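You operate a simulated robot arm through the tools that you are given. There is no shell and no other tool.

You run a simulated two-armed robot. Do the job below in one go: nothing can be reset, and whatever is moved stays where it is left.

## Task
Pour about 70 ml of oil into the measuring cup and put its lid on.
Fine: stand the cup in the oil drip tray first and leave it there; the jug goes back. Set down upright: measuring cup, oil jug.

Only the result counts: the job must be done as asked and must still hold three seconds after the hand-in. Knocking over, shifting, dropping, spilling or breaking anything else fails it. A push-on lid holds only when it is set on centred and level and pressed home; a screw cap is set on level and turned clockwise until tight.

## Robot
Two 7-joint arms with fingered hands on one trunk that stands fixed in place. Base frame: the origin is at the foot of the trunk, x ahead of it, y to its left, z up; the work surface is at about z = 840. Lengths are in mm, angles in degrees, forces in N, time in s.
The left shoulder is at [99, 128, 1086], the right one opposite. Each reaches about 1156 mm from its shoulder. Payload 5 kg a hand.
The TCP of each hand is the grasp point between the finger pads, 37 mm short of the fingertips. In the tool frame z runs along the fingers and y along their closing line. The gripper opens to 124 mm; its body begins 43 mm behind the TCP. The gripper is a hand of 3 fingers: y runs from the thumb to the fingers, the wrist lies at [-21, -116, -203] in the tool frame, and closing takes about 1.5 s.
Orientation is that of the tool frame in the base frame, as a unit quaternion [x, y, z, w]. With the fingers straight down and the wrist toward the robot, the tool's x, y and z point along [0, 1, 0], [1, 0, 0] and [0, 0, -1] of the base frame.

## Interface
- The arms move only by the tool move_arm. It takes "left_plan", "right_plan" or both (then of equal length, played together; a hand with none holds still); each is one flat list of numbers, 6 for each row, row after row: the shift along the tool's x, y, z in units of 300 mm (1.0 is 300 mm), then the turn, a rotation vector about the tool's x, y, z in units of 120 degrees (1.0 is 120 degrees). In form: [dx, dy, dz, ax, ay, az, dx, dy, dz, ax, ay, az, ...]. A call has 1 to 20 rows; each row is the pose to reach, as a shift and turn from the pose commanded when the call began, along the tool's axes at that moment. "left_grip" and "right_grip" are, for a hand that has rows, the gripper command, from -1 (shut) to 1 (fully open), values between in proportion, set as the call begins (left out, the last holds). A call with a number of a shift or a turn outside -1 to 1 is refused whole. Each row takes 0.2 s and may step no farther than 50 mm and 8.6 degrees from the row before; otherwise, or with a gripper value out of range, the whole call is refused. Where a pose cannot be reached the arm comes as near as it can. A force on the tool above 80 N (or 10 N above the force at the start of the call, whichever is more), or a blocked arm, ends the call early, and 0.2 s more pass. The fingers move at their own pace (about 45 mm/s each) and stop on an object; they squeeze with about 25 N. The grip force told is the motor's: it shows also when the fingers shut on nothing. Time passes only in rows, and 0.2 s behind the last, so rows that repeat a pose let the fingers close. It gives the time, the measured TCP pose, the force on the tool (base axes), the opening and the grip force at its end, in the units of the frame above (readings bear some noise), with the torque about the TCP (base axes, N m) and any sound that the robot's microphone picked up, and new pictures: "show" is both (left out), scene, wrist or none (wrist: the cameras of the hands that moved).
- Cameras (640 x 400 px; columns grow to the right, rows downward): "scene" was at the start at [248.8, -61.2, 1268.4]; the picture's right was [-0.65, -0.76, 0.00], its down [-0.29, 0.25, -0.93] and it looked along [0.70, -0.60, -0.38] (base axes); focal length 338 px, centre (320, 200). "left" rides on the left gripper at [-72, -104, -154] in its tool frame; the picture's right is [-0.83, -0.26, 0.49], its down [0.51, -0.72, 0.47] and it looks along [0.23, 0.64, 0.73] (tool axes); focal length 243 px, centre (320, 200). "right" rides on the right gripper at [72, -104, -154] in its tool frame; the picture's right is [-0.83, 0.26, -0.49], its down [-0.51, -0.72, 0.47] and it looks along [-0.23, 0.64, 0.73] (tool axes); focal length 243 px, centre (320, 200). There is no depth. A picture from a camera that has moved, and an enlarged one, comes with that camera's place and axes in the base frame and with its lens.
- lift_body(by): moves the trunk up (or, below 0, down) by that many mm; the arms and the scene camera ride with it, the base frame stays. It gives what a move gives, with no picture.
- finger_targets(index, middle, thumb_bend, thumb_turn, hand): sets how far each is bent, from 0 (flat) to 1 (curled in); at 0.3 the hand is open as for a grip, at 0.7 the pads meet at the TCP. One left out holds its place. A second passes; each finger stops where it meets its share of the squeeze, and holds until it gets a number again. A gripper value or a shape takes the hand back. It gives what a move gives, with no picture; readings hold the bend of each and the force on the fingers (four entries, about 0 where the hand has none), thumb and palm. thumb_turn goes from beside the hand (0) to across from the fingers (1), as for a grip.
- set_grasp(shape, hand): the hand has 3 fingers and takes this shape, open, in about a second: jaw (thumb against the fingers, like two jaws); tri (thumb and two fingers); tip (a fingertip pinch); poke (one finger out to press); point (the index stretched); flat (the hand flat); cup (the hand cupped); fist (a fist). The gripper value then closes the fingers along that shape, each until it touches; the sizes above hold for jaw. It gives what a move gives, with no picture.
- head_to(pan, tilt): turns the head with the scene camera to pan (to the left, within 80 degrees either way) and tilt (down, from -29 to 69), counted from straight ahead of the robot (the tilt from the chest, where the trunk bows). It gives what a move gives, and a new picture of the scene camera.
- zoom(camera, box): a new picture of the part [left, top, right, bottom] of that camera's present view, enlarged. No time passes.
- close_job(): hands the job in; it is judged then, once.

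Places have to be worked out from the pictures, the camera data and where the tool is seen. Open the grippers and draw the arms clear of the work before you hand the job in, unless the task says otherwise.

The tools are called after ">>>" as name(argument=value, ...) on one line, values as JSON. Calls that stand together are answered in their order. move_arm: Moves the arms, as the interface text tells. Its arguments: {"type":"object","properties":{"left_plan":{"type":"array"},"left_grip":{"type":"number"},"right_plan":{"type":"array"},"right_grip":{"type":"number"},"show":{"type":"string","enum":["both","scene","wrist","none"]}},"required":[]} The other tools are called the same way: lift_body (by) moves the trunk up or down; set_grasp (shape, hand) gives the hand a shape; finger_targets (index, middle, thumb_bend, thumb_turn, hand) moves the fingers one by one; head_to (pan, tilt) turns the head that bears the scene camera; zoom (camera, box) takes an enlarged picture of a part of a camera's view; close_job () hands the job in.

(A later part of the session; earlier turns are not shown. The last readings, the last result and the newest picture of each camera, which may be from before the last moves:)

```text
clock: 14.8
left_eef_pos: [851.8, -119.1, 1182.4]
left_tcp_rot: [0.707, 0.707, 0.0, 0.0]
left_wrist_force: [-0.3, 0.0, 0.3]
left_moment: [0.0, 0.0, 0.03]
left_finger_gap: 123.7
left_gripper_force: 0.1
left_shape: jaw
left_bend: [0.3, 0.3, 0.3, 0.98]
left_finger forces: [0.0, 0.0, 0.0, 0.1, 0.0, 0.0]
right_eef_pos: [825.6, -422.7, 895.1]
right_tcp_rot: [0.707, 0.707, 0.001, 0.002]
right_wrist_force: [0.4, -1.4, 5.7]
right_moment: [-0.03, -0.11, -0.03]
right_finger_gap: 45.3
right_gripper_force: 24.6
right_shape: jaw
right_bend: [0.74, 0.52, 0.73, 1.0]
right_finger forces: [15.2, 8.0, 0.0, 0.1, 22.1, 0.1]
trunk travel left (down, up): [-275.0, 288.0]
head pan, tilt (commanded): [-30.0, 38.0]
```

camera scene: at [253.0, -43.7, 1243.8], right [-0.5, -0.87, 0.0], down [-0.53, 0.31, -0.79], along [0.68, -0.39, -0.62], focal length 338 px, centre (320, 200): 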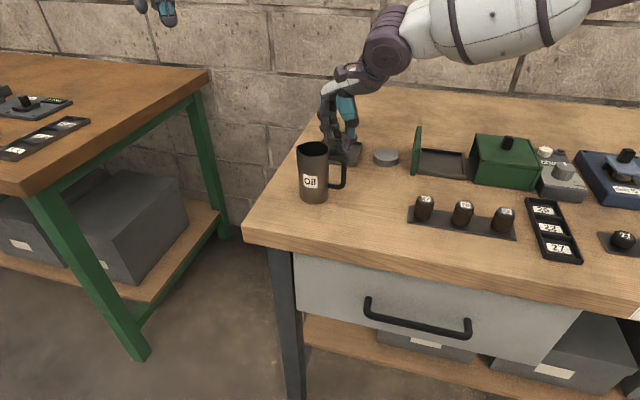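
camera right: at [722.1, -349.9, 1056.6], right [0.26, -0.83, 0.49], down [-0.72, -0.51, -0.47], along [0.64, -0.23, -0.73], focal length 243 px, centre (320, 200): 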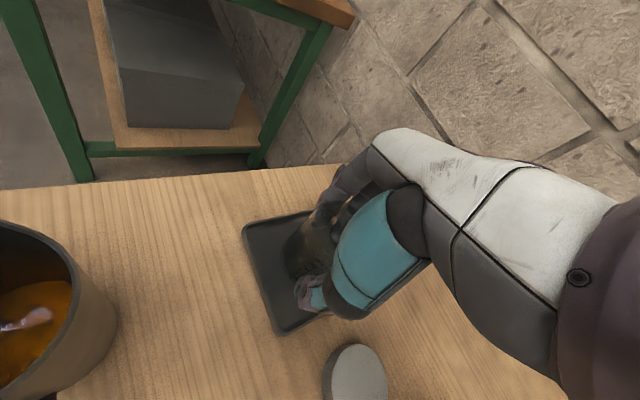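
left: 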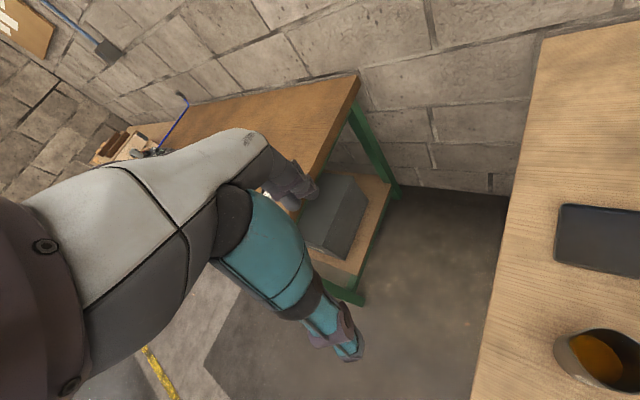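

The tool force rose to 5.7 N at TCP z≈895: the cup stands on the tray floor (≈845). I open the fingers just enough and rise.

>>> move_arm(right_plan=[0, 0, -0.003, 0, 0, 0, 0, 0, -0.003, 0, 0, 0, 0, 0, -0.003, 0, 0, 0, 0, 0, -0.003, 0, 0, 0, 0, 0, -0.003, 0, 0, 0, 0, 0, -0.003, 0, 0, 0, 0, 0, -0.003, 0, 0, 0], right_grip=0.5, show="none")

>>> zoom(camera="right", box=[190, 150, 430, 370])

>>> zoom(camera="scene", box=[290, 90, 430, 220])

```text
clock: 16.4
left_eef_pos: [853.7, -119.9, 1181.1]
left_tcp_rot: [0.707, 0.707, 0.0, 0.0]
left_wrist_force: [0.3, 1.2, -0.8]
left_moment: [0.0, -0.03, -0.05]
left_finger_gap: 123.4
left_gripper_force: 0.0
left_shape: jaw
left_bend: [0.3, 0.3, 0.3, 0.98]
left_finger forces: [0.0, 0.0, 0.0, 0.0, 0.1, 0.0]
right_eef_pos: [826.4, -422.7, 893.7]
right_tcp_rot: [0.707, 0.707, 0.001, 0.001]
right_wrist_force: [0.6, -0.1, 0.2]
right_moment: [0.01, 0.01, -0.01]
right_finger_gap: 92.7
right_gripper_force: 0.1
right_shape: jaw
right_bend: [0.27, 0.36, 0.55, 0.99]
right_finger forces: [0.0, 0.0, 0.0, 0.1, 0.0, 0.0]
trunk travel left (down, up): [-275.0, 288.0]
head pan, tilt (commanded): [-30.0, 38.0]
```

```text
1.82 times, centred on (310, 260) of right
camera zoom: at [722.0, -350.1, 1047.6], right [0.26, -0.83, 0.49], down [-0.72, -0.51, -0.47], along [0.64, -0.23, -0.73], focal length 441 px, centre (338, 91)
```

zoom: 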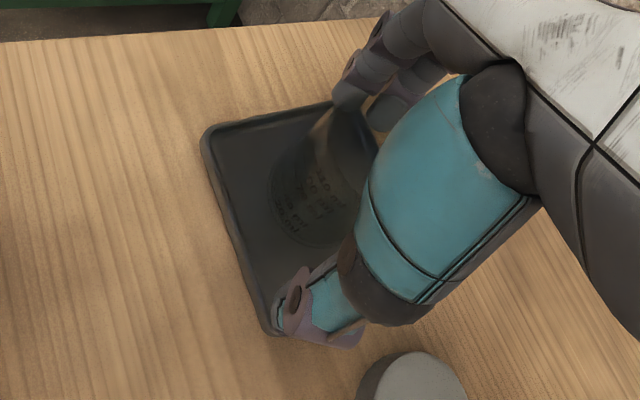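

```text
3.08 times, centred on (360, 155) of scene
camera zoom: at [253.3, -43.9, 1243.6], right [-0.5, -0.87, 0.0], down [-0.53, 0.31, -0.79], along [0.68, -0.39, -0.62], focal length 1040 px, centre (197, 338)
```

zoom: 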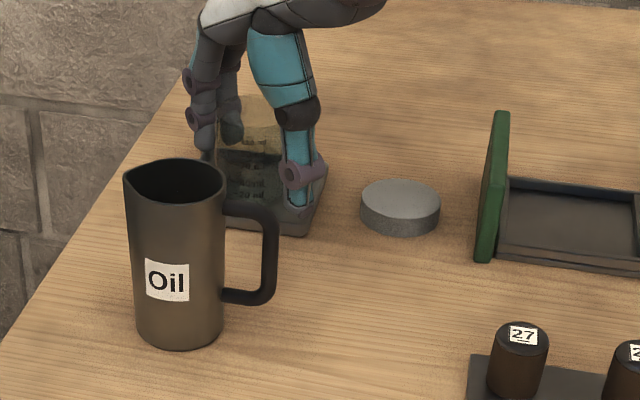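

The cup stands free in the tray. I raise the hand straight up to about z≈1020.

>>> move_arm(right_plan=[0, 0, -0.1, 0, 0, 0, 0, 0, -0.25, 0, 0, 0, 0, 0, -0.42, 0, 0, 0, 0, 0, -0.42, 0, 0, 0])

>>> zoom(camera="scene", box=[290, 90, 430, 220])

>>> zoom(camera="right", box=[150, 150, 430, 370])

```text
refused: row 3 steps farther than a row can; nothing moved
```

```text
3.08 times, centred on (360, 155) of scene
camera zoom: at [253.3, -43.9, 1243.6], right [-0.5, -0.87, 0.0], down [-0.53, 0.31, -0.79], along [0.68, -0.39, -0.62], focal length 1040 px, centre (197, 338)
```

zoom: 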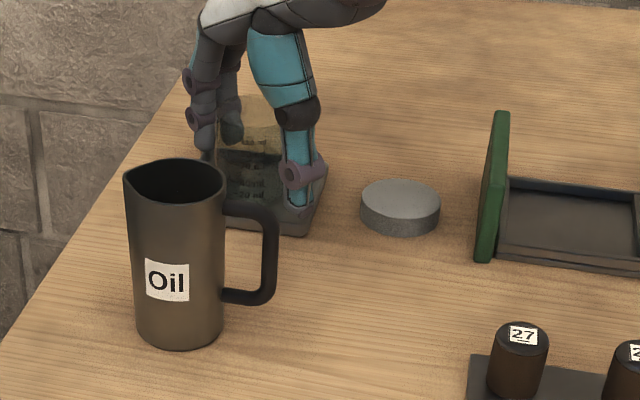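

```text
1.82 times, centred on (290, 260) of right
camera zoom: at [722.0, -350.1, 1047.6], right [0.26, -0.83, 0.49], down [-0.72, -0.51, -0.47], along [0.64, -0.23, -0.73], focal length 441 px, centre (374, 91)
```

zoom: 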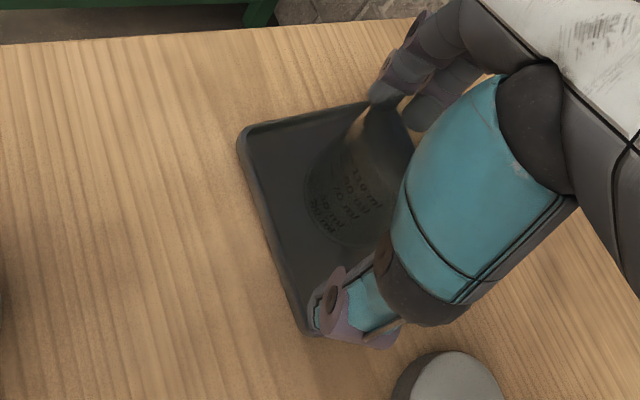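

The call was refused for one too-long step; I repeat the rise with even steps.

>>> move_arm(right_plan=[0, 0, -0.1, 0, 0, 0, 0, 0, -0.21, 0, 0, 0, 0, 0, -0.32, 0, 0, 0, 0, 0, -0.42, 0, 0, 0, 0, 0, -0.42, 0, 0, 0])

>>> zoom(camera="scene", box=[290, 90, 430, 220])

>>> zoom(camera="right", box=[150, 150, 430, 370])

```text
clock: 17.6
left_eef_pos: [854.8, -120.2, 1180.4]
left_tcp_rot: [0.707, 0.707, 0.0, -0.001]
left_wrist_force: [0.4, 0.1, -0.6]
left_moment: [0.02, 0.02, 0.01]
left_finger_gap: 123.7
left_gripper_force: 0.1
left_shape: jaw
left_bend: [0.3, 0.3, 0.3, 0.98]
left_finger forces: [0.1, 0.0, 0.0, 0.0, 0.1, 0.1]
right_eef_pos: [825.0, -423.4, 1018.3]
right_tcp_rot: [0.707, 0.707, 0.0, 0.0]
right_wrist_force: [-0.2, -1.1, 0.8]
right_moment: [0.01, 0.01, 0.01]
right_finger_gap: 93.0
right_gripper_force: 0.0
right_shape: jaw
right_bend: [0.27, 0.36, 0.55, 0.99]
right_finger forces: [0.0, 0.0, 0.1, 0.1, 0.0, 0.0]
trunk travel left (down, up): [-275.0, 288.0]
head pan, tilt (commanded): [-30.0, 38.0]
camera scene: at [253.9, -44.2, 1243.5], right [-0.5, -0.87, 0.0], down [-0.53, 0.31, -0.79], along [0.68, -0.39, -0.62], focal length 338 px, centre (320, 200)
camera right: at [721.8, -349.5, 1172.8], right [0.26, -0.83, 0.49], down [-0.72, -0.51, -0.47], along [0.64, -0.23, -0.73], focal length 243 px, centre (320, 200)
```

scene: 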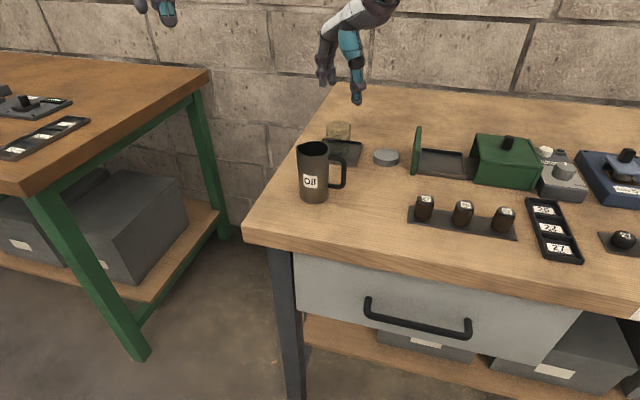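
right: 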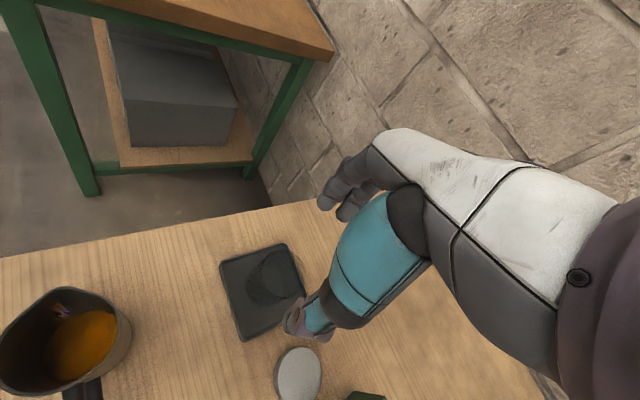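

```text
3.08 times, centred on (360, 155) of scene
camera zoom: at [253.9, -44.2, 1243.5], right [-0.5, -0.87, 0.0], down [-0.53, 0.31, -0.79], along [0.68, -0.39, -0.62], focal length 1040 px, centre (197, 338)
```

zoom: 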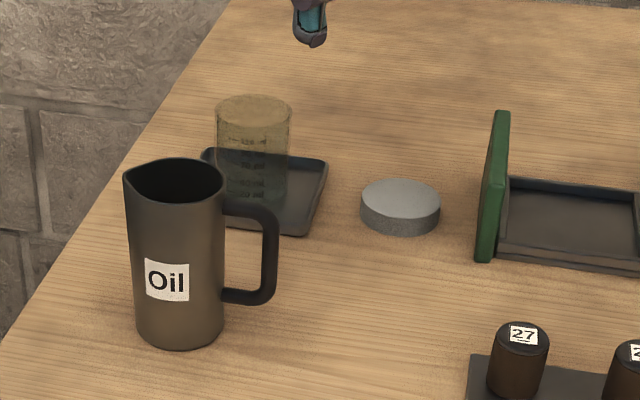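

```text
1.82 times, centred on (290, 260) of right
camera zoom: at [721.8, -349.5, 1172.8], right [0.26, -0.83, 0.49], down [-0.72, -0.51, -0.47], along [0.64, -0.23, -0.73], focal length 441 px, centre (374, 91)
```

zoom: 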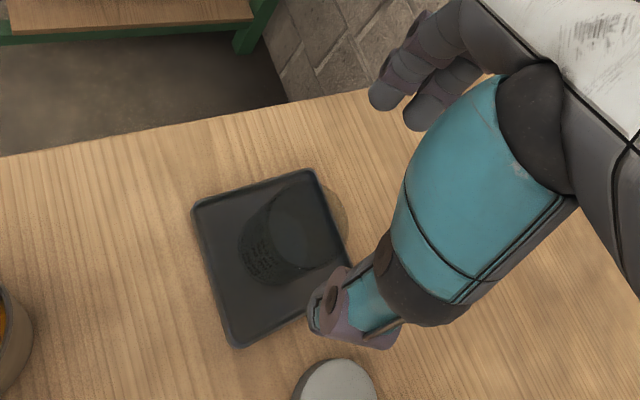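

The cup now stands upright in the tray at ≈[832, −425], rim z≈909. I look into the jug to judge the oil level before planning the pour.

>>> zoom(camera="right", box=[0, 270, 160, 400])

>>> zoom(camera="left", box=[480, 180, 640, 400])

```text
3.08 times, centred on (80, 335) of right
camera zoom: at [721.8, -349.5, 1172.8], right [0.26, -0.83, 0.49], down [-0.72, -0.51, -0.47], along [0.64, -0.23, -0.73], focal length 746 px, centre (1058, -215)
```

zoom: 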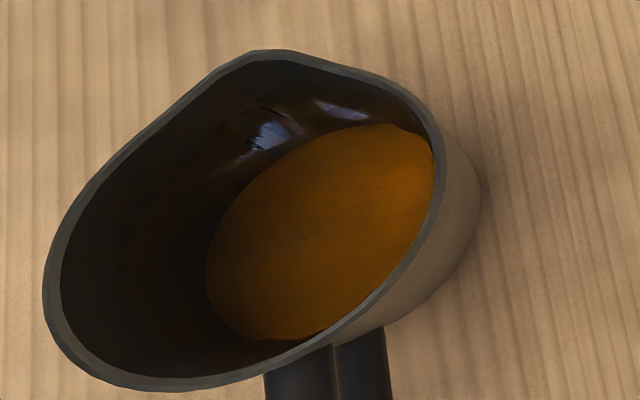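

```text
1.82 times, centred on (560, 290) of left
camera zoom: at [751.0, -192.3, 1334.2], right [-0.26, -0.83, -0.49], down [-0.72, 0.51, -0.47], along [0.64, 0.23, -0.73], focal length 441 px, centre (-116, 36)
```

zoom: 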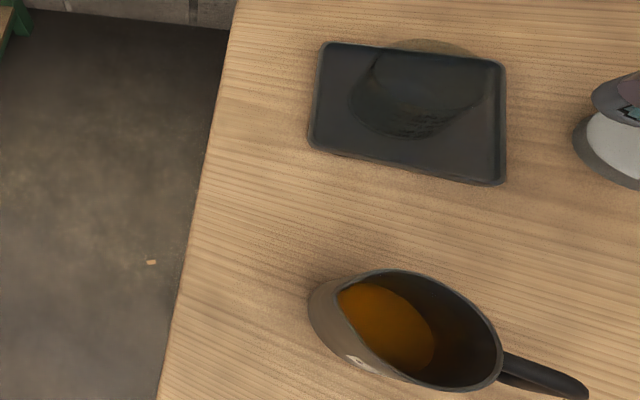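

Oil stands roughly 35–47 mm deep in the jug. I enlarge the jug in the left camera and the scene camera to fix the exact handle/spout direction.

>>> zoom(camera="left", box=[550, 320, 640, 400])

>>> zoom(camera="scene", box=[290, 135, 360, 205])

```text
5.00 times, centred on (595, 360) of left
camera zoom: at [751.0, -192.3, 1334.2], right [-0.26, -0.83, -0.49], down [-0.72, 0.51, -0.47], along [0.64, 0.23, -0.73], focal length 1213 px, centre (-1055, -600)
```

zoom: 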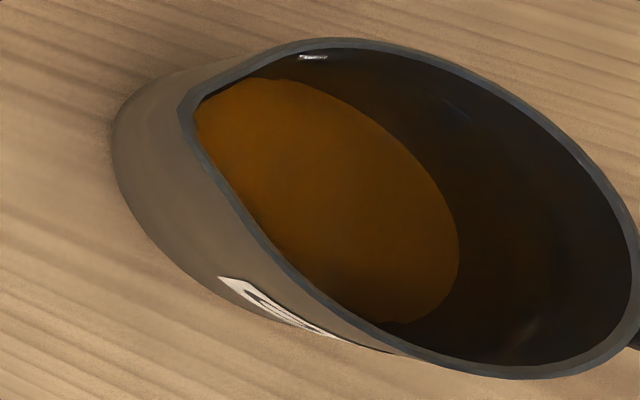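

```text
5.71 times, centred on (325, 170) of scene
camera zoom: at [253.9, -44.2, 1243.5], right [-0.5, -0.87, 0.0], down [-0.53, 0.31, -0.79], along [0.68, -0.39, -0.62], focal length 1931 px, centre (291, 371)
```

zoom: 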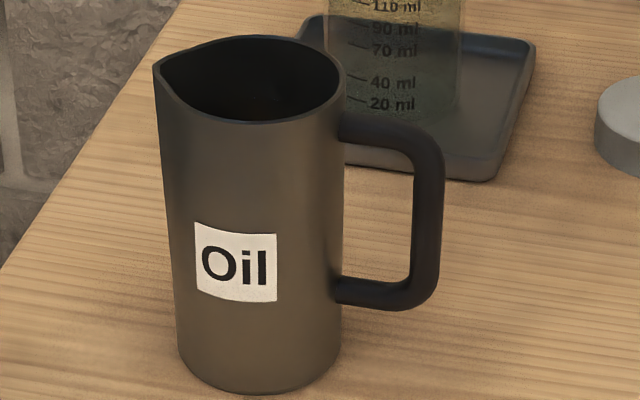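

Jug axis ≈ [714.5, −296], spout direction ≈ azimuth 46°, handle opposite. I plan to straddle handle and body from the handle side: I first rotate the right hand, high up, so that its fingers point along the spout direction, pitched 20° down.

>>> move_arm(right_plan=[0.0123, -0.053, -0.02, -0.0186, 0.0461, 0.0266, 0.0246, -0.1061, -0.04, -0.0373, 0.0922, 0.0532, 0.0369, -0.1591, -0.06, -0.0559, 0.1383, 0.0798, 0.0492, -0.2121, -0.08, -0.0745, 0.1844, 0.1064, 0.0615, -0.2651, -0.1, -0.0932, 0.2305, 0.133, 0.0739, -0.3182, -0.12, -0.1118, 0.2766, 0.1597, 0.0862, -0.3712, -0.14, -0.1304, 0.3227, 0.1863, 0.0985, -0.4242, -0.16, -0.1491, 0.3688, 0.2129, 0.1108, -0.4772, -0.18, -0.1677, 0.4149, 0.2395, 0.1231, -0.5303, -0.2, -0.1863, 0.461, 0.2661, 0.1354, -0.5833, -0.22, -0.205, 0.5071, 0.2927, 0.1477, -0.6363, -0.24, -0.2236, 0.5532, 0.3193, 0.1477, -0.6363, -0.24, -0.2236, 0.5532, 0.3193], right_grip=1)

```text
clock: 20.4
left_eef_pos: [854.6, -120.5, 1179.8]
left_tcp_rot: [0.706, 0.708, 0.0, -0.001]
left_wrist_force: [-0.1, -0.8, -0.1]
left_moment: [0.05, 0.0, 0.0]
left_finger_gap: 123.7
left_gripper_force: 0.0
left_shape: jaw
left_bend: [0.3, 0.3, 0.3, 0.98]
left_finger forces: [0.1, 0.0, 0.0, 0.0, 0.0, 0.0]
right_eef_pos: [635.4, -381.3, 1090.3]
right_tcp_rot: [0.754, 0.318, 0.528, -0.224]
right_wrist_force: [0.5, -0.2, 0.3]
right_moment: [0.03, -0.02, 0.02]
right_finger_gap: 123.8
right_gripper_force: 0.2
right_shape: jaw
right_bend: [0.3, 0.3, 0.3, 0.98]
right_finger forces: [0.0, 0.0, 0.0, 0.0, 0.0, 0.0]
trunk travel left (down, up): [-275.0, 288.0]
head pan, tilt (commanded): [-30.0, 38.0]
camera scene: at [254.4, -45.0, 1243.3], right [-0.5, -0.87, 0.0], down [-0.53, 0.31, -0.79], along [0.68, -0.39, -0.62], focal length 338 px, centre (320, 200)
camera right: at [478.4, -393.2, 1211.0], right [-0.33, -0.72, -0.61], down [-0.33, 0.7, -0.64], along [0.88, -0.01, -0.47], focal length 243 px, centre (320, 200)
```

scene: 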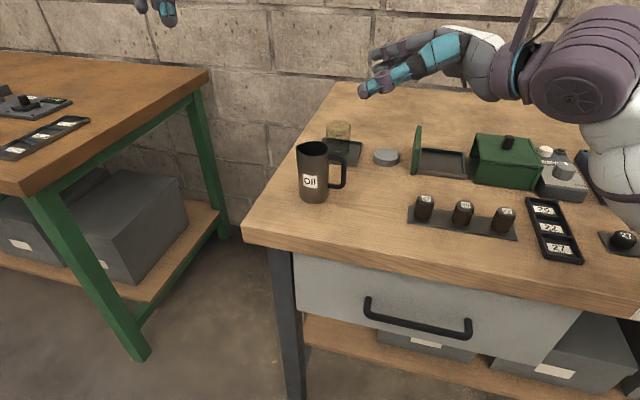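
right: 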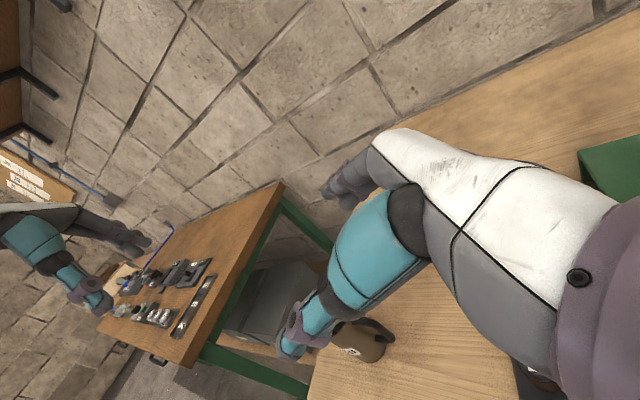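

The hand is oriented as wanted. Before lowering it I look at the arm's elbow to be sure it clears the table and the things on the right.

>>> head_to(pan=-70, tilt=45)

```text
clock: 21.4
left_eef_pos: [853.4, -118.4, 1180.8]
left_tcp_rot: [0.707, 0.707, 0.0, 0.0]
left_wrist_force: [0.9, 0.3, 0.0]
left_moment: [0.01, 0.0, 0.01]
left_finger_gap: 123.7
left_gripper_force: 0.0
left_shape: jaw
left_bend: [0.3, 0.3, 0.3, 0.98]
left_finger forces: [0.1, 0.0, 0.0, 0.0, 0.0, 0.0]
right_eef_pos: [635.6, -378.9, 1092.3]
right_tcp_rot: [0.754, 0.32, 0.528, -0.224]
right_wrist_force: [0.4, -0.6, -0.1]
right_moment: [0.01, 0.0, -0.01]
right_finger_gap: 123.8
right_gripper_force: 0.1
right_shape: jaw
right_bend: [0.3, 0.3, 0.3, 0.98]
right_finger forces: [0.0, 0.0, 0.0, 0.1, 0.1, 0.1]
trunk travel left (down, up): [-275.0, 288.0]
head pan, tilt (commanded): [-70.0, 45.0]
camera scene: at [206.4, -77.0, 1233.4], right [-0.94, -0.34, 0.0], down [-0.24, 0.66, -0.71], along [0.24, -0.66, -0.71], focal length 338 px, centre (320, 200)
```

scene: 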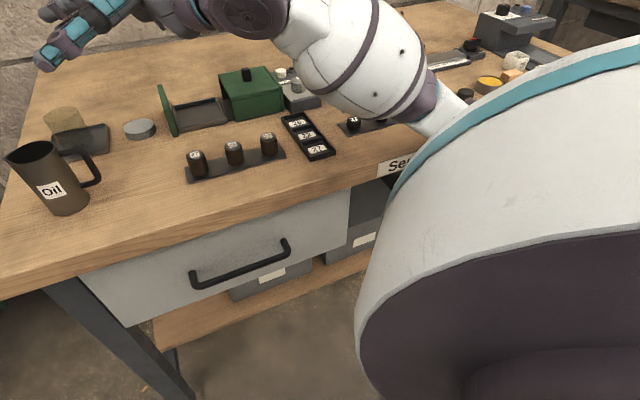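

The table edge runs at 45° from [656, −162] to [232, −586] and the elbow hangs close to it at z≈960, so lowering the hand could bring the elbow onto the table edge. I raise the trunk by 200 first so that the arm reaches down from higher up.

>>> lift_body(by=200)

>>> head_to(pan=-62, tilt=48)

```text
clock: 23.6
left_eef_pos: [855.0, -120.2, 1379.3]
left_tcp_rot: [0.707, 0.707, -0.001, -0.001]
left_wrist_force: [0.3, 1.2, -0.3]
left_moment: [-0.03, 0.0, 0.01]
left_finger_gap: 123.5
left_gripper_force: 0.0
left_shape: jaw
left_bend: [0.3, 0.3, 0.3, 0.98]
left_finger forces: [0.0, 0.0, 0.0, 0.0, 0.0, 0.1]
right_eef_pos: [636.5, -380.2, 1292.1]
right_tcp_rot: [0.754, 0.32, 0.528, -0.225]
right_wrist_force: [-0.6, 0.9, -0.2]
right_moment: [-0.02, 0.01, 0.0]
right_finger_gap: 123.6
right_gripper_force: 0.1
right_shape: jaw
right_bend: [0.3, 0.3, 0.3, 0.98]
right_finger forces: [0.0, 0.1, 0.0, 0.0, 0.0, 0.0]
trunk travel left (down, up): [-475.0, 88.0]
head pan, tilt (commanded): [-70.0, 45.0]
```

```text
clock: 24.3
left_eef_pos: [853.8, -119.1, 1381.2]
left_tcp_rot: [0.707, 0.707, 0.0, 0.0]
left_wrist_force: [-0.5, 1.2, 0.7]
left_moment: [-0.03, 0.0, -0.05]
left_finger_gap: 123.5
left_gripper_force: 0.1
left_shape: jaw
left_bend: [0.3, 0.3, 0.3, 0.98]
left_finger forces: [0.1, 0.0, 0.0, 0.1, 0.0, 0.1]
right_eef_pos: [635.9, -379.3, 1291.6]
right_tcp_rot: [0.754, 0.32, 0.528, -0.225]
right_wrist_force: [-0.4, 0.4, 0.1]
right_moment: [0.03, 0.02, 0.03]
right_finger_gap: 123.7
right_gripper_force: 0.1
right_shape: jaw
right_bend: [0.3, 0.3, 0.3, 0.98]
right_finger forces: [0.1, 0.0, 0.0, 0.0, 0.0, 0.1]
trunk travel left (down, up): [-475.0, 88.0]
head pan, tilt (commanded): [-62.0, 48.0]
camera scene: at [153.9, -70.4, 1443.1], right [-0.88, -0.47, 0.0], down [-0.35, 0.66, -0.67], along [0.31, -0.59, -0.74], focal length 338 px, centre (320, 200)
```

scene: 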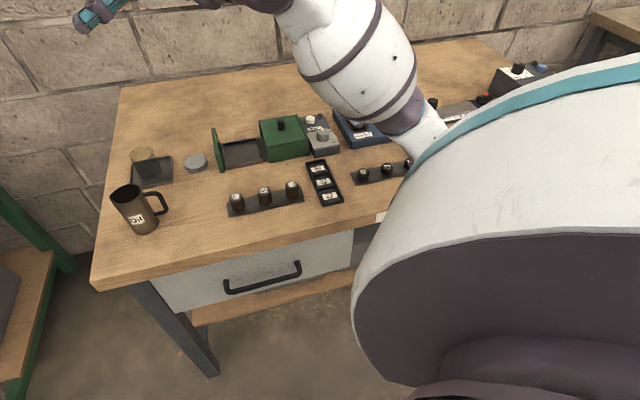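

The trunk is up. I lower the hand vertically in stages, watching the elbow.

>>> move_arm(right_plan=[-0.1392, 0, 0.0507, 0, 0, 0, -0.2784, 0, 0.1014, 0, 0, 0, -0.4176, 0, 0.1521, 0, 0, 0, -0.5568, 0, 0.2028, 0, 0, 0, -0.5568, 0, 0.2028, 0, 0, 0], show="scene")

```text
clock: 25.5
left_eef_pos: [854.9, -119.0, 1380.8]
left_tcp_rot: [0.707, 0.707, 0.0, 0.0]
left_wrist_force: [0.1, -0.9, 0.4]
left_moment: [-0.01, 0.0, 0.01]
left_finger_gap: 123.5
left_gripper_force: 0.0
left_shape: jaw
left_bend: [0.3, 0.3, 0.3, 0.98]
left_finger forces: [0.0, 0.1, 0.1, 0.0, 0.0, 0.0]
right_eef_pos: [634.3, -378.6, 1114.2]
right_tcp_rot: [0.754, 0.32, 0.528, -0.223]
right_wrist_force: [-0.4, 0.3, -0.4]
right_moment: [-0.01, -0.04, 0.03]
right_finger_gap: 123.9
right_gripper_force: 0.1
right_shape: jaw
right_bend: [0.3, 0.3, 0.3, 0.98]
right_finger forces: [0.0, 0.0, 0.0, 0.0, 0.0, 0.1]
trunk travel left (down, up): [-475.0, 88.0]
head pan, tilt (commanded): [-62.0, 48.0]
camera scene: at [153.5, -70.2, 1443.2], right [-0.88, -0.47, 0.0], down [-0.35, 0.66, -0.67], along [0.31, -0.59, -0.74], focal length 338 px, centre (320, 200)
```

scene: 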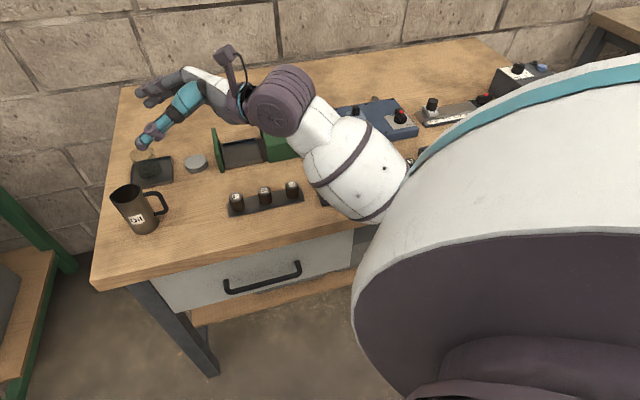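

The elbow is now high (≈z 1100) and clear. I continue lowering to z≈985 and look with both cameras.

>>> move_arm(right_plan=[-0.135, 0, 0.049, 0, 0, 0, -0.27, 0, 0.098, 0, 0, 0, -0.404, 0, 0.147, 0, 0, 0, -0.404, 0, 0.147, 0, 0, 0])

>>> zoom(camera="scene", box=[90, 80, 330, 250])

>>> zoom(camera="left", box=[480, 180, 640, 400])

```text
clock: 26.5
left_eef_pos: [853.2, -120.1, 1380.3]
left_tcp_rot: [0.707, 0.707, 0.0, 0.0]
left_wrist_force: [0.5, -0.5, -0.7]
left_moment: [-0.01, 0.01, -0.03]
left_finger_gap: 123.6
left_gripper_force: 0.0
left_shape: jaw
left_bend: [0.3, 0.3, 0.3, 0.98]
left_finger forces: [0.1, 0.0, 0.0, 0.0, 0.1, 0.0]
right_eef_pos: [633.9, -378.7, 985.3]
right_tcp_rot: [0.754, 0.32, 0.528, -0.224]
right_wrist_force: [-0.2, -1.2, -0.2]
right_moment: [0.03, 0.03, 0.02]
right_finger_gap: 123.5
right_gripper_force: 0.1
right_shape: jaw
right_bend: [0.3, 0.3, 0.3, 0.98]
right_finger forces: [0.0, 0.0, 0.1, 0.0, 0.1, 0.0]
trunk travel left (down, up): [-475.0, 88.0]
head pan, tilt (commanded): [-62.0, 48.0]
camera scene: at [153.5, -70.2, 1443.2], right [-0.88, -0.47, 0.0], down [-0.35, 0.66, -0.67], along [0.31, -0.59, -0.74], focal length 338 px, centre (320, 200)
camera right: at [476.8, -392.1, 1107.0], right [-0.33, -0.72, -0.61], down [-0.33, 0.7, -0.64], along [0.88, -0.01, -0.47], focal length 243 px, centre (320, 200)
```

scene: 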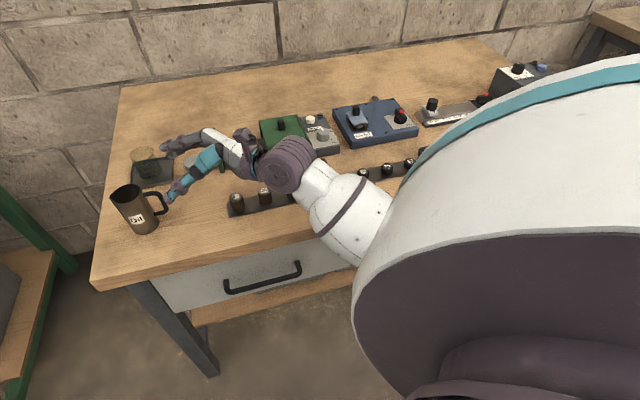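
right: 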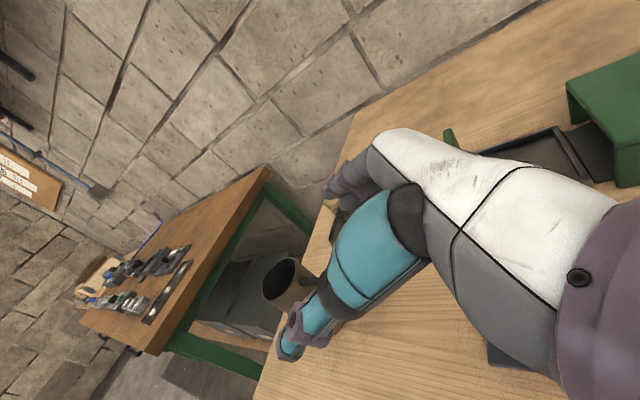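

```text
2.35 times, centred on (210, 165) of scene
camera zoom: at [153.5, -70.2, 1443.2], right [-0.88, -0.47, 0.0], down [-0.35, 0.66, -0.67], along [0.31, -0.59, -0.74], focal length 795 px, centre (579, 282)
```

zoom: 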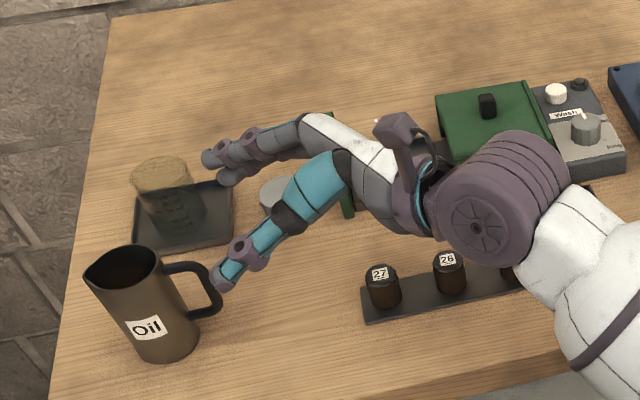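

```text
1.82 times, centred on (560, 290) of left
camera zoom: at [750.3, -191.9, 1534.8], right [-0.26, -0.83, -0.49], down [-0.72, 0.51, -0.47], along [0.64, 0.23, -0.73], focal length 441 px, centre (-116, 36)
```

zoom: 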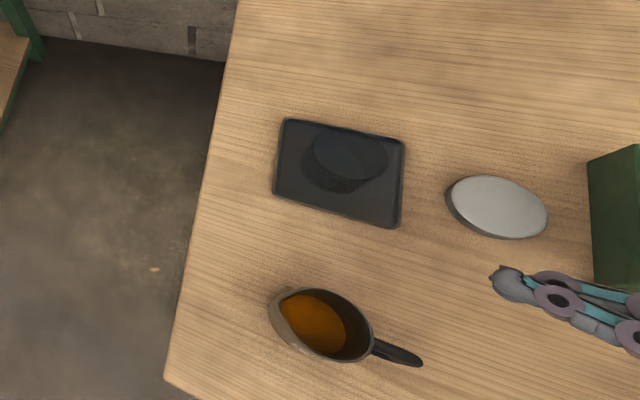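

The left camera now gives a good top view of jug and hand. I enlarge it to get the handle direction and lateral alignment.

>>> zoom(camera="left", box=[540, 280, 640, 390])

>>> zoom(camera="scene", box=[95, 130, 215, 240])

```text
3.64 times, centred on (590, 335) of left
camera zoom: at [750.3, -191.9, 1534.8], right [-0.26, -0.83, -0.49], down [-0.72, 0.51, -0.47], along [0.64, 0.23, -0.73], focal length 882 px, centre (-662, -291)
```

zoom: 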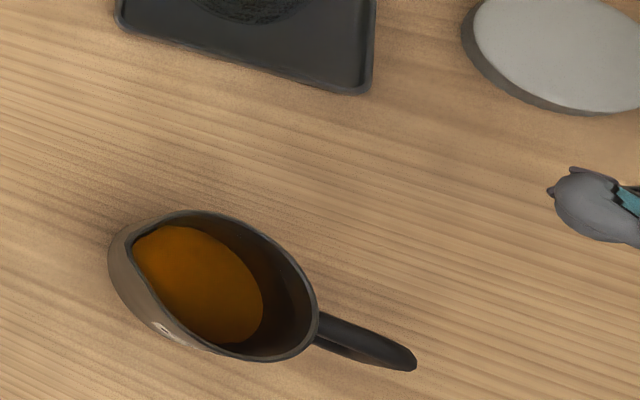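

```text
3.64 times, centred on (155, 185) of scene
camera zoom: at [153.5, -70.2, 1443.2], right [-0.88, -0.47, 0.0], down [-0.35, 0.66, -0.67], along [0.31, -0.59, -0.74], focal length 1229 px, centre (920, 254)
```

zoom: 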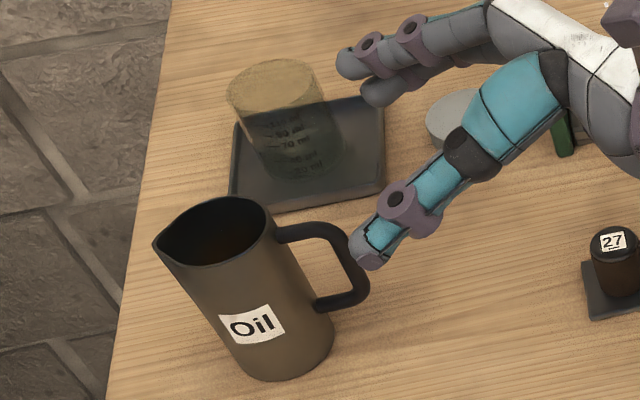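

Lateral alignment is within a mm and the approach distance is 115 mm behind the jug axis. I lower the hand to z≈922.

>>> move_arm(right_plan=[-0.0987, 0, 0.0359, 0, 0, 0, -0.1974, 0, 0.0718, 0, 0, 0, -0.1974, 0, 0.0718, 0, 0, 0])

>>> zoom(camera="scene", box=[95, 130, 255, 250])

>>> zoom(camera="left", box=[540, 280, 640, 390])

```text
clock: 27.3
left_eef_pos: [853.8, -119.5, 1380.6]
left_tcp_rot: [0.707, 0.707, -0.001, 0.0]
left_wrist_force: [0.5, 0.2, 0.4]
left_moment: [0.01, 0.0, -0.01]
left_finger_gap: 123.7
left_gripper_force: 0.0
left_shape: jaw
left_bend: [0.3, 0.3, 0.3, 0.98]
left_finger forces: [0.1, 0.0, 0.0, 0.0, 0.0, 0.0]
right_eef_pos: [635.0, -375.3, 923.4]
right_tcp_rot: [0.754, 0.32, 0.528, -0.225]
right_wrist_force: [0.1, 0.2, -0.1]
right_moment: [0.02, -0.01, 0.02]
right_finger_gap: 123.8
right_gripper_force: 0.0
right_shape: jaw
right_bend: [0.3, 0.3, 0.3, 0.98]
right_finger forces: [0.1, 0.0, 0.1, 0.0, 0.1, 0.0]
trunk travel left (down, up): [-475.0, 88.0]
head pan, tilt (commanded): [-62.0, 48.0]
camera scene: at [153.4, -70.1, 1443.2], right [-0.88, -0.47, 0.0], down [-0.35, 0.66, -0.67], along [0.31, -0.59, -0.74], focal length 338 px, centre (320, 200)
camera right: at [476.3, -389.8, 1043.4], right [-0.33, -0.72, -0.61], down [-0.33, 0.7, -0.64], along [0.88, -0.01, -0.47], focal length 243 px, centre (320, 200)
```

scene: 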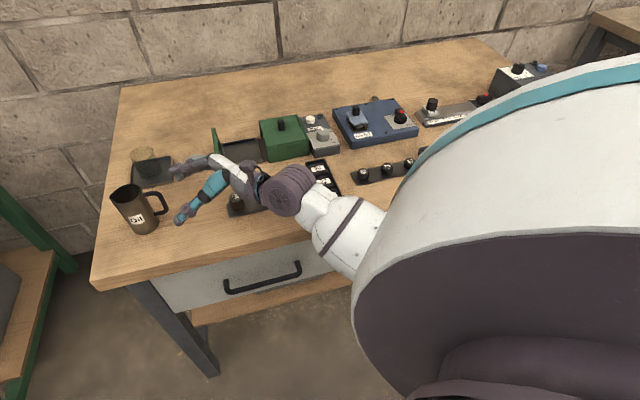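
right: 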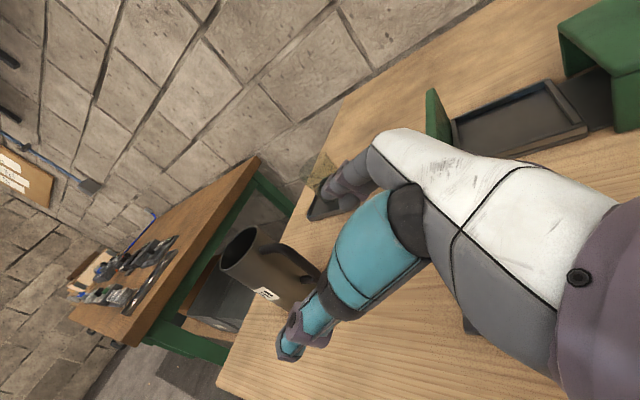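

```text
3.33 times, centred on (175, 190) of scene
camera zoom: at [153.4, -70.1, 1443.2], right [-0.88, -0.47, 0.0], down [-0.35, 0.66, -0.67], along [0.31, -0.59, -0.74], focal length 1126 px, centre (803, 233)
```

zoom: 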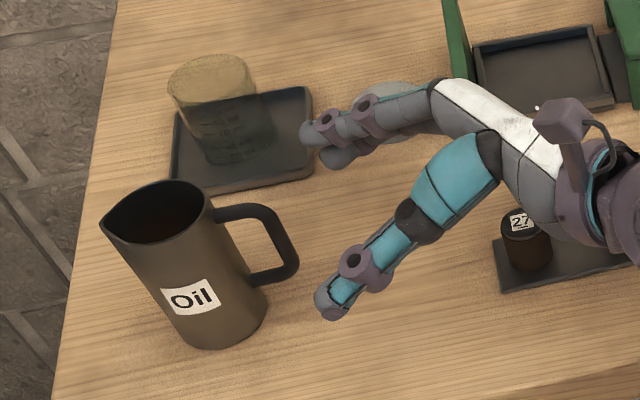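

```text
3.64 times, centred on (590, 335) of left
camera zoom: at [750.2, -191.8, 1534.9], right [-0.26, -0.83, -0.49], down [-0.72, 0.51, -0.47], along [0.64, 0.23, -0.73], focal length 882 px, centre (-662, -291)
```

zoom: 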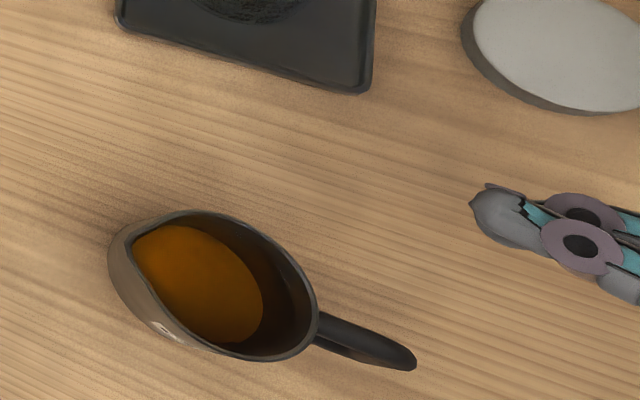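

Thumb and fingers straddle the handle at the right height. I advance 85 mm along the spout direction, then check the clearance between palm and handle.

>>> move_arm(right_plan=[0.0323, 0, 0.0887, 0, 0, 0, 0.0646, 0, 0.1775, 0, 0, 0, 0.0969, 0, 0.2662, 0, 0, 0, 0.0969, 0, 0.2662, 0, 0, 0])

>>> zoom(camera="scene", box=[95, 140, 235, 245])

>>> zoom(camera="left", box=[540, 280, 640, 390])

```text
clock: 28.3
left_eef_pos: [852.9, -120.5, 1382.0]
left_tcp_rot: [0.708, 0.707, -0.001, 0.0]
left_wrist_force: [-0.5, 0.4, -0.4]
left_moment: [-0.03, 0.01, 0.0]
left_finger_gap: 123.6
left_gripper_force: 0.1
left_shape: jaw
left_bend: [0.3, 0.3, 0.3, 0.98]
left_finger forces: [0.0, 0.0, 0.0, 0.1, 0.0, 0.0]
right_eef_pos: [695.0, -317.0, 921.7]
right_tcp_rot: [0.754, 0.32, 0.528, -0.224]
right_wrist_force: [0.5, -0.4, 0.1]
right_moment: [0.06, -0.01, -0.02]
right_finger_gap: 124.0
right_gripper_force: 0.0
right_shape: jaw
right_bend: [0.3, 0.3, 0.3, 0.98]
right_finger forces: [0.0, 0.0, 0.0, 0.0, 0.1, 0.1]
trunk travel left (down, up): [-475.0, 88.0]
head pan, tilt (commanded): [-62.0, 48.0]
camera scene: at [153.3, -70.6, 1443.2], right [-0.88, -0.47, 0.0], down [-0.35, 0.66, -0.67], along [0.31, -0.59, -0.74], focal length 338 px, centre (320, 200)
camera right: at [536.6, -329.7, 1042.5], right [-0.33, -0.72, -0.61], down [-0.33, 0.7, -0.64], along [0.88, -0.01, -0.47], focal length 243 px, centre (320, 200)
```

scene: 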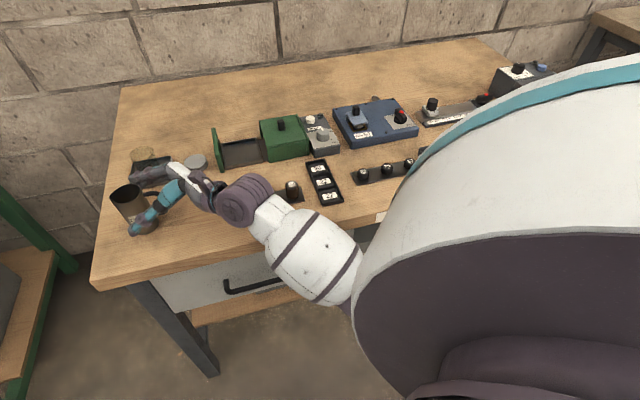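
right: 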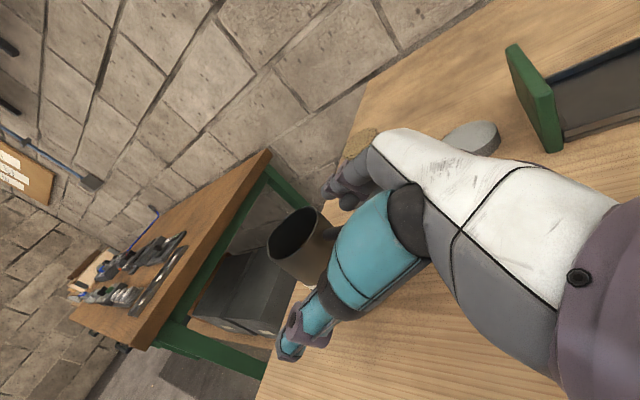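

```text
3.81 times, centred on (165, 192) of scene
camera zoom: at [153.3, -70.6, 1443.2], right [-0.88, -0.47, 0.0], down [-0.35, 0.66, -0.67], along [0.31, -0.59, -0.74], focal length 1287 px, centre (910, 229)
```

zoom: 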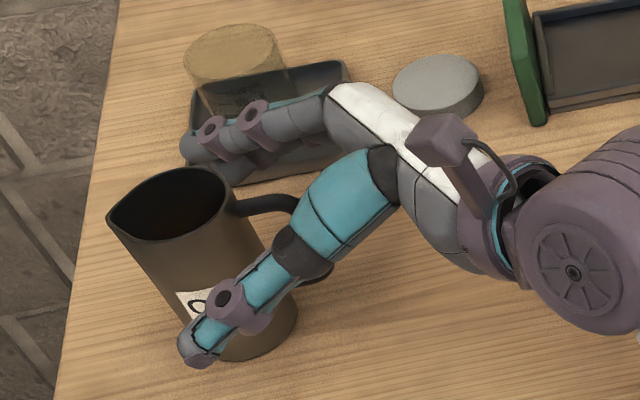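

```text
3.64 times, centred on (590, 335) of left
camera zoom: at [750.2, -192.1, 1534.8], right [-0.26, -0.83, -0.49], down [-0.72, 0.51, -0.47], along [0.64, 0.23, -0.73], focal length 882 px, centre (-662, -291)
```

zoom: 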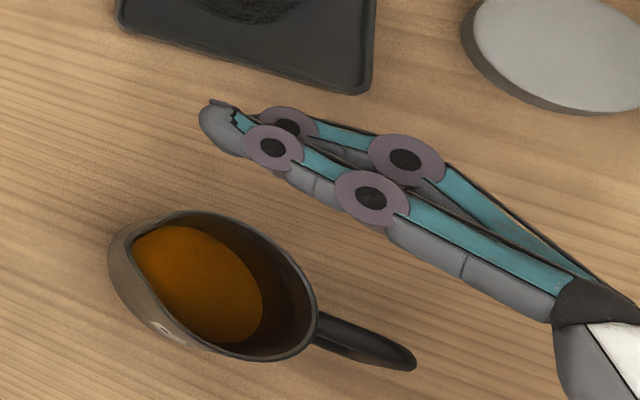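

There is still room between handle and palm. I advance another 11 mm so the pads come nearer the jug axis, watching the force.

>>> move_arm(right_plan=[0.0063, 0, 0.0172, 0, 0, 0, 0.0125, 0, 0.0345, 0, 0, 0, 0.0125, 0, 0.0345, 0, 0, 0], show="none")

>>> zoom(camera="scene", box=[95, 140, 235, 245])

>>> zoom(camera="left", box=[540, 280, 640, 390])

>>> zoom(camera="right", box=[240, 150, 440, 370])

```text
clock: 29.1
left_eef_pos: [853.8, -119.5, 1380.5]
left_tcp_rot: [0.707, 0.707, 0.001, -0.001]
left_wrist_force: [-0.2, 0.2, -0.1]
left_moment: [0.01, -0.03, 0.01]
left_finger_gap: 123.7
left_gripper_force: 0.1
left_shape: jaw
left_bend: [0.3, 0.3, 0.3, 0.98]
left_finger forces: [0.1, 0.0, 0.1, 0.0, 0.0, 0.1]
right_eef_pos: [702.6, -309.6, 922.3]
right_tcp_rot: [0.754, 0.32, 0.528, -0.224]
right_wrist_force: [-0.3, 0.4, 0.5]
right_moment: [0.0, -0.02, 0.0]
right_finger_gap: 123.8
right_gripper_force: 0.0
right_shape: jaw
right_bend: [0.3, 0.3, 0.3, 0.98]
right_finger forces: [0.0, 0.0, 0.0, 0.1, 0.0, 0.0]
trunk travel left (down, up): [-475.0, 88.0]
head pan, tilt (commanded): [-62.0, 48.0]
```

```text
3.81 times, centred on (165, 192) of scene
camera zoom: at [153.4, -70.3, 1443.2], right [-0.88, -0.47, 0.0], down [-0.35, 0.66, -0.67], along [0.31, -0.59, -0.74], focal length 1287 px, centre (910, 229)
```

zoom: 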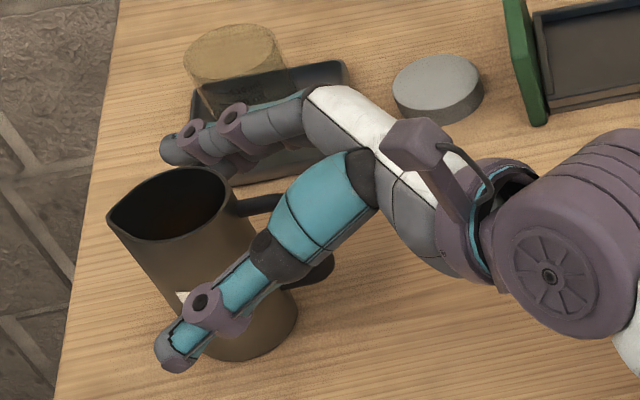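

```text
3.64 times, centred on (590, 335) of left
camera zoom: at [750.2, -191.9, 1534.8], right [-0.26, -0.83, -0.49], down [-0.72, 0.51, -0.47], along [0.64, 0.23, -0.73], focal length 882 px, centre (-662, -291)
```

zoom: 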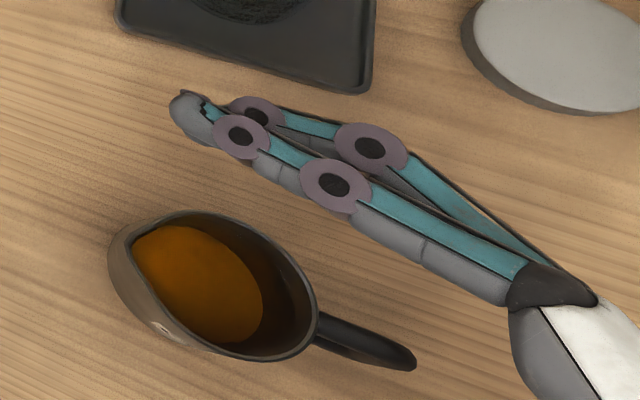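

```text
1.82 times, centred on (340, 260) of right
camera zoom: at [544.2, -322.2, 1043.0], right [-0.33, -0.72, -0.61], down [-0.33, 0.7, -0.64], along [0.88, -0.01, -0.47], focal length 441 px, centre (284, 91)
```

zoom: 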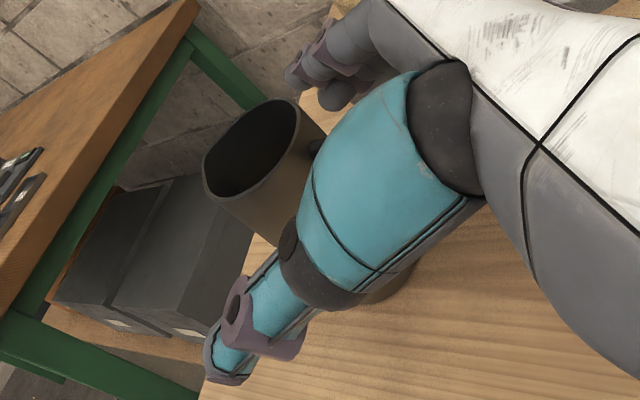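

About 25 mm still remain between handle and palm, so I advance 8 mm more and then close the hand on the jug body.

>>> move_arm(right_plan=[0.0045, 0, 0.0125, 0, 0, 0, 0.0091, 0, 0.0251, 0, 0, 0, 0.0091, 0, 0.0251, 0, 0, 0], show="none")

>>> move_arm(right_plan=[0, 0, 0, 0, 0, 0, 0, 0, 0, 0, 0, 0, 0, 0, 0, 0, 0, 0, 0, 0, 0, 0, 0, 0, 0, 0, 0, 0, 0, 0, 0, 0, 0, 0, 0, 0, 0, 0, 0, 0, 0, 0, 0, 0, 0, 0, 0, 0, 0, 0, 0, 0, 0, 0], right_grip=-1, show="none")

>>> zoom(camera="scene", box=[95, 140, 235, 245])

>>> zoom(camera="left", box=[540, 280, 640, 390])

```text
clock: 29.9
left_eef_pos: [853.8, -120.5, 1381.4]
left_tcp_rot: [0.708, 0.707, 0.0, -0.001]
left_wrist_force: [0.8, -0.4, -0.3]
left_moment: [0.02, -0.02, 0.02]
left_finger_gap: 123.8
left_gripper_force: 0.1
left_shape: jaw
left_bend: [0.3, 0.3, 0.3, 0.98]
left_finger forces: [0.0, 0.0, 0.0, 0.0, 0.0, 0.1]
right_eef_pos: [707.7, -303.6, 922.3]
right_tcp_rot: [0.754, 0.32, 0.528, -0.223]
right_wrist_force: [-0.1, 0.1, -0.6]
right_moment: [-0.01, 0.01, -0.03]
right_finger_gap: 123.8
right_gripper_force: 0.1
right_shape: jaw
right_bend: [0.3, 0.3, 0.3, 0.98]
right_finger forces: [0.0, 0.0, 0.1, 0.1, 0.0, 0.0]
trunk travel left (down, up): [-475.0, 88.0]
head pan, tilt (commanded): [-62.0, 48.0]
```

```text
clock: 31.9
left_eef_pos: [853.4, -120.0, 1381.1]
left_tcp_rot: [0.707, 0.707, 0.0, 0.0]
left_wrist_force: [0.0, -0.9, 0.2]
left_moment: [0.01, 0.0, -0.01]
left_finger_gap: 123.8
left_gripper_force: 0.0
left_shape: jaw
left_bend: [0.3, 0.3, 0.3, 0.98]
left_finger forces: [0.0, 0.0, 0.0, 0.1, 0.0, 0.1]
right_eef_pos: [708.5, -304.6, 922.9]
right_tcp_rot: [0.754, 0.32, 0.528, -0.224]
right_wrist_force: [1.3, -0.8, 1.2]
right_moment: [-0.02, 0.0, 0.02]
right_finger_gap: 42.5
right_gripper_force: 25.0
right_shape: jaw
right_bend: [0.74, 0.51, 0.73, 1.0]
right_finger forces: [12.7, 8.0, 0.0, 0.1, 22.0, 0.0]
trunk travel left (down, up): [-475.0, 88.0]
head pan, tilt (commanded): [-62.0, 48.0]
```

```text
3.81 times, centred on (165, 192) of scene
camera zoom: at [153.6, -70.3, 1443.2], right [-0.88, -0.47, 0.0], down [-0.35, 0.66, -0.67], along [0.31, -0.59, -0.74], focal length 1287 px, centre (910, 229)
```

zoom: 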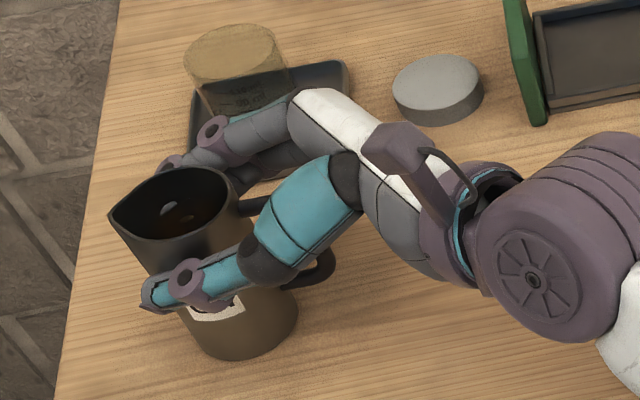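

```text
3.64 times, centred on (590, 335) of left
camera zoom: at [750.4, -191.9, 1534.7], right [-0.26, -0.83, -0.49], down [-0.72, 0.51, -0.47], along [0.64, 0.23, -0.73], focal length 882 px, centre (-662, -291)
```

zoom: 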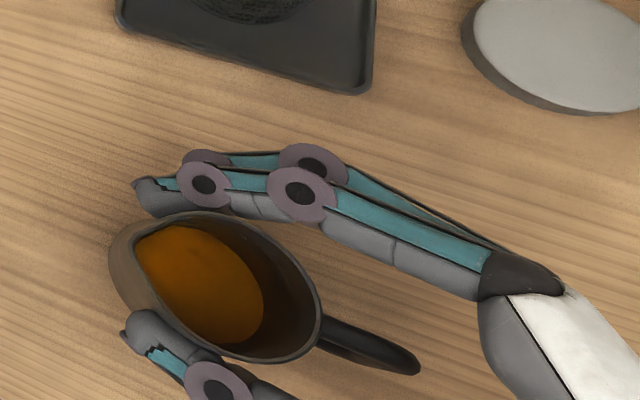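

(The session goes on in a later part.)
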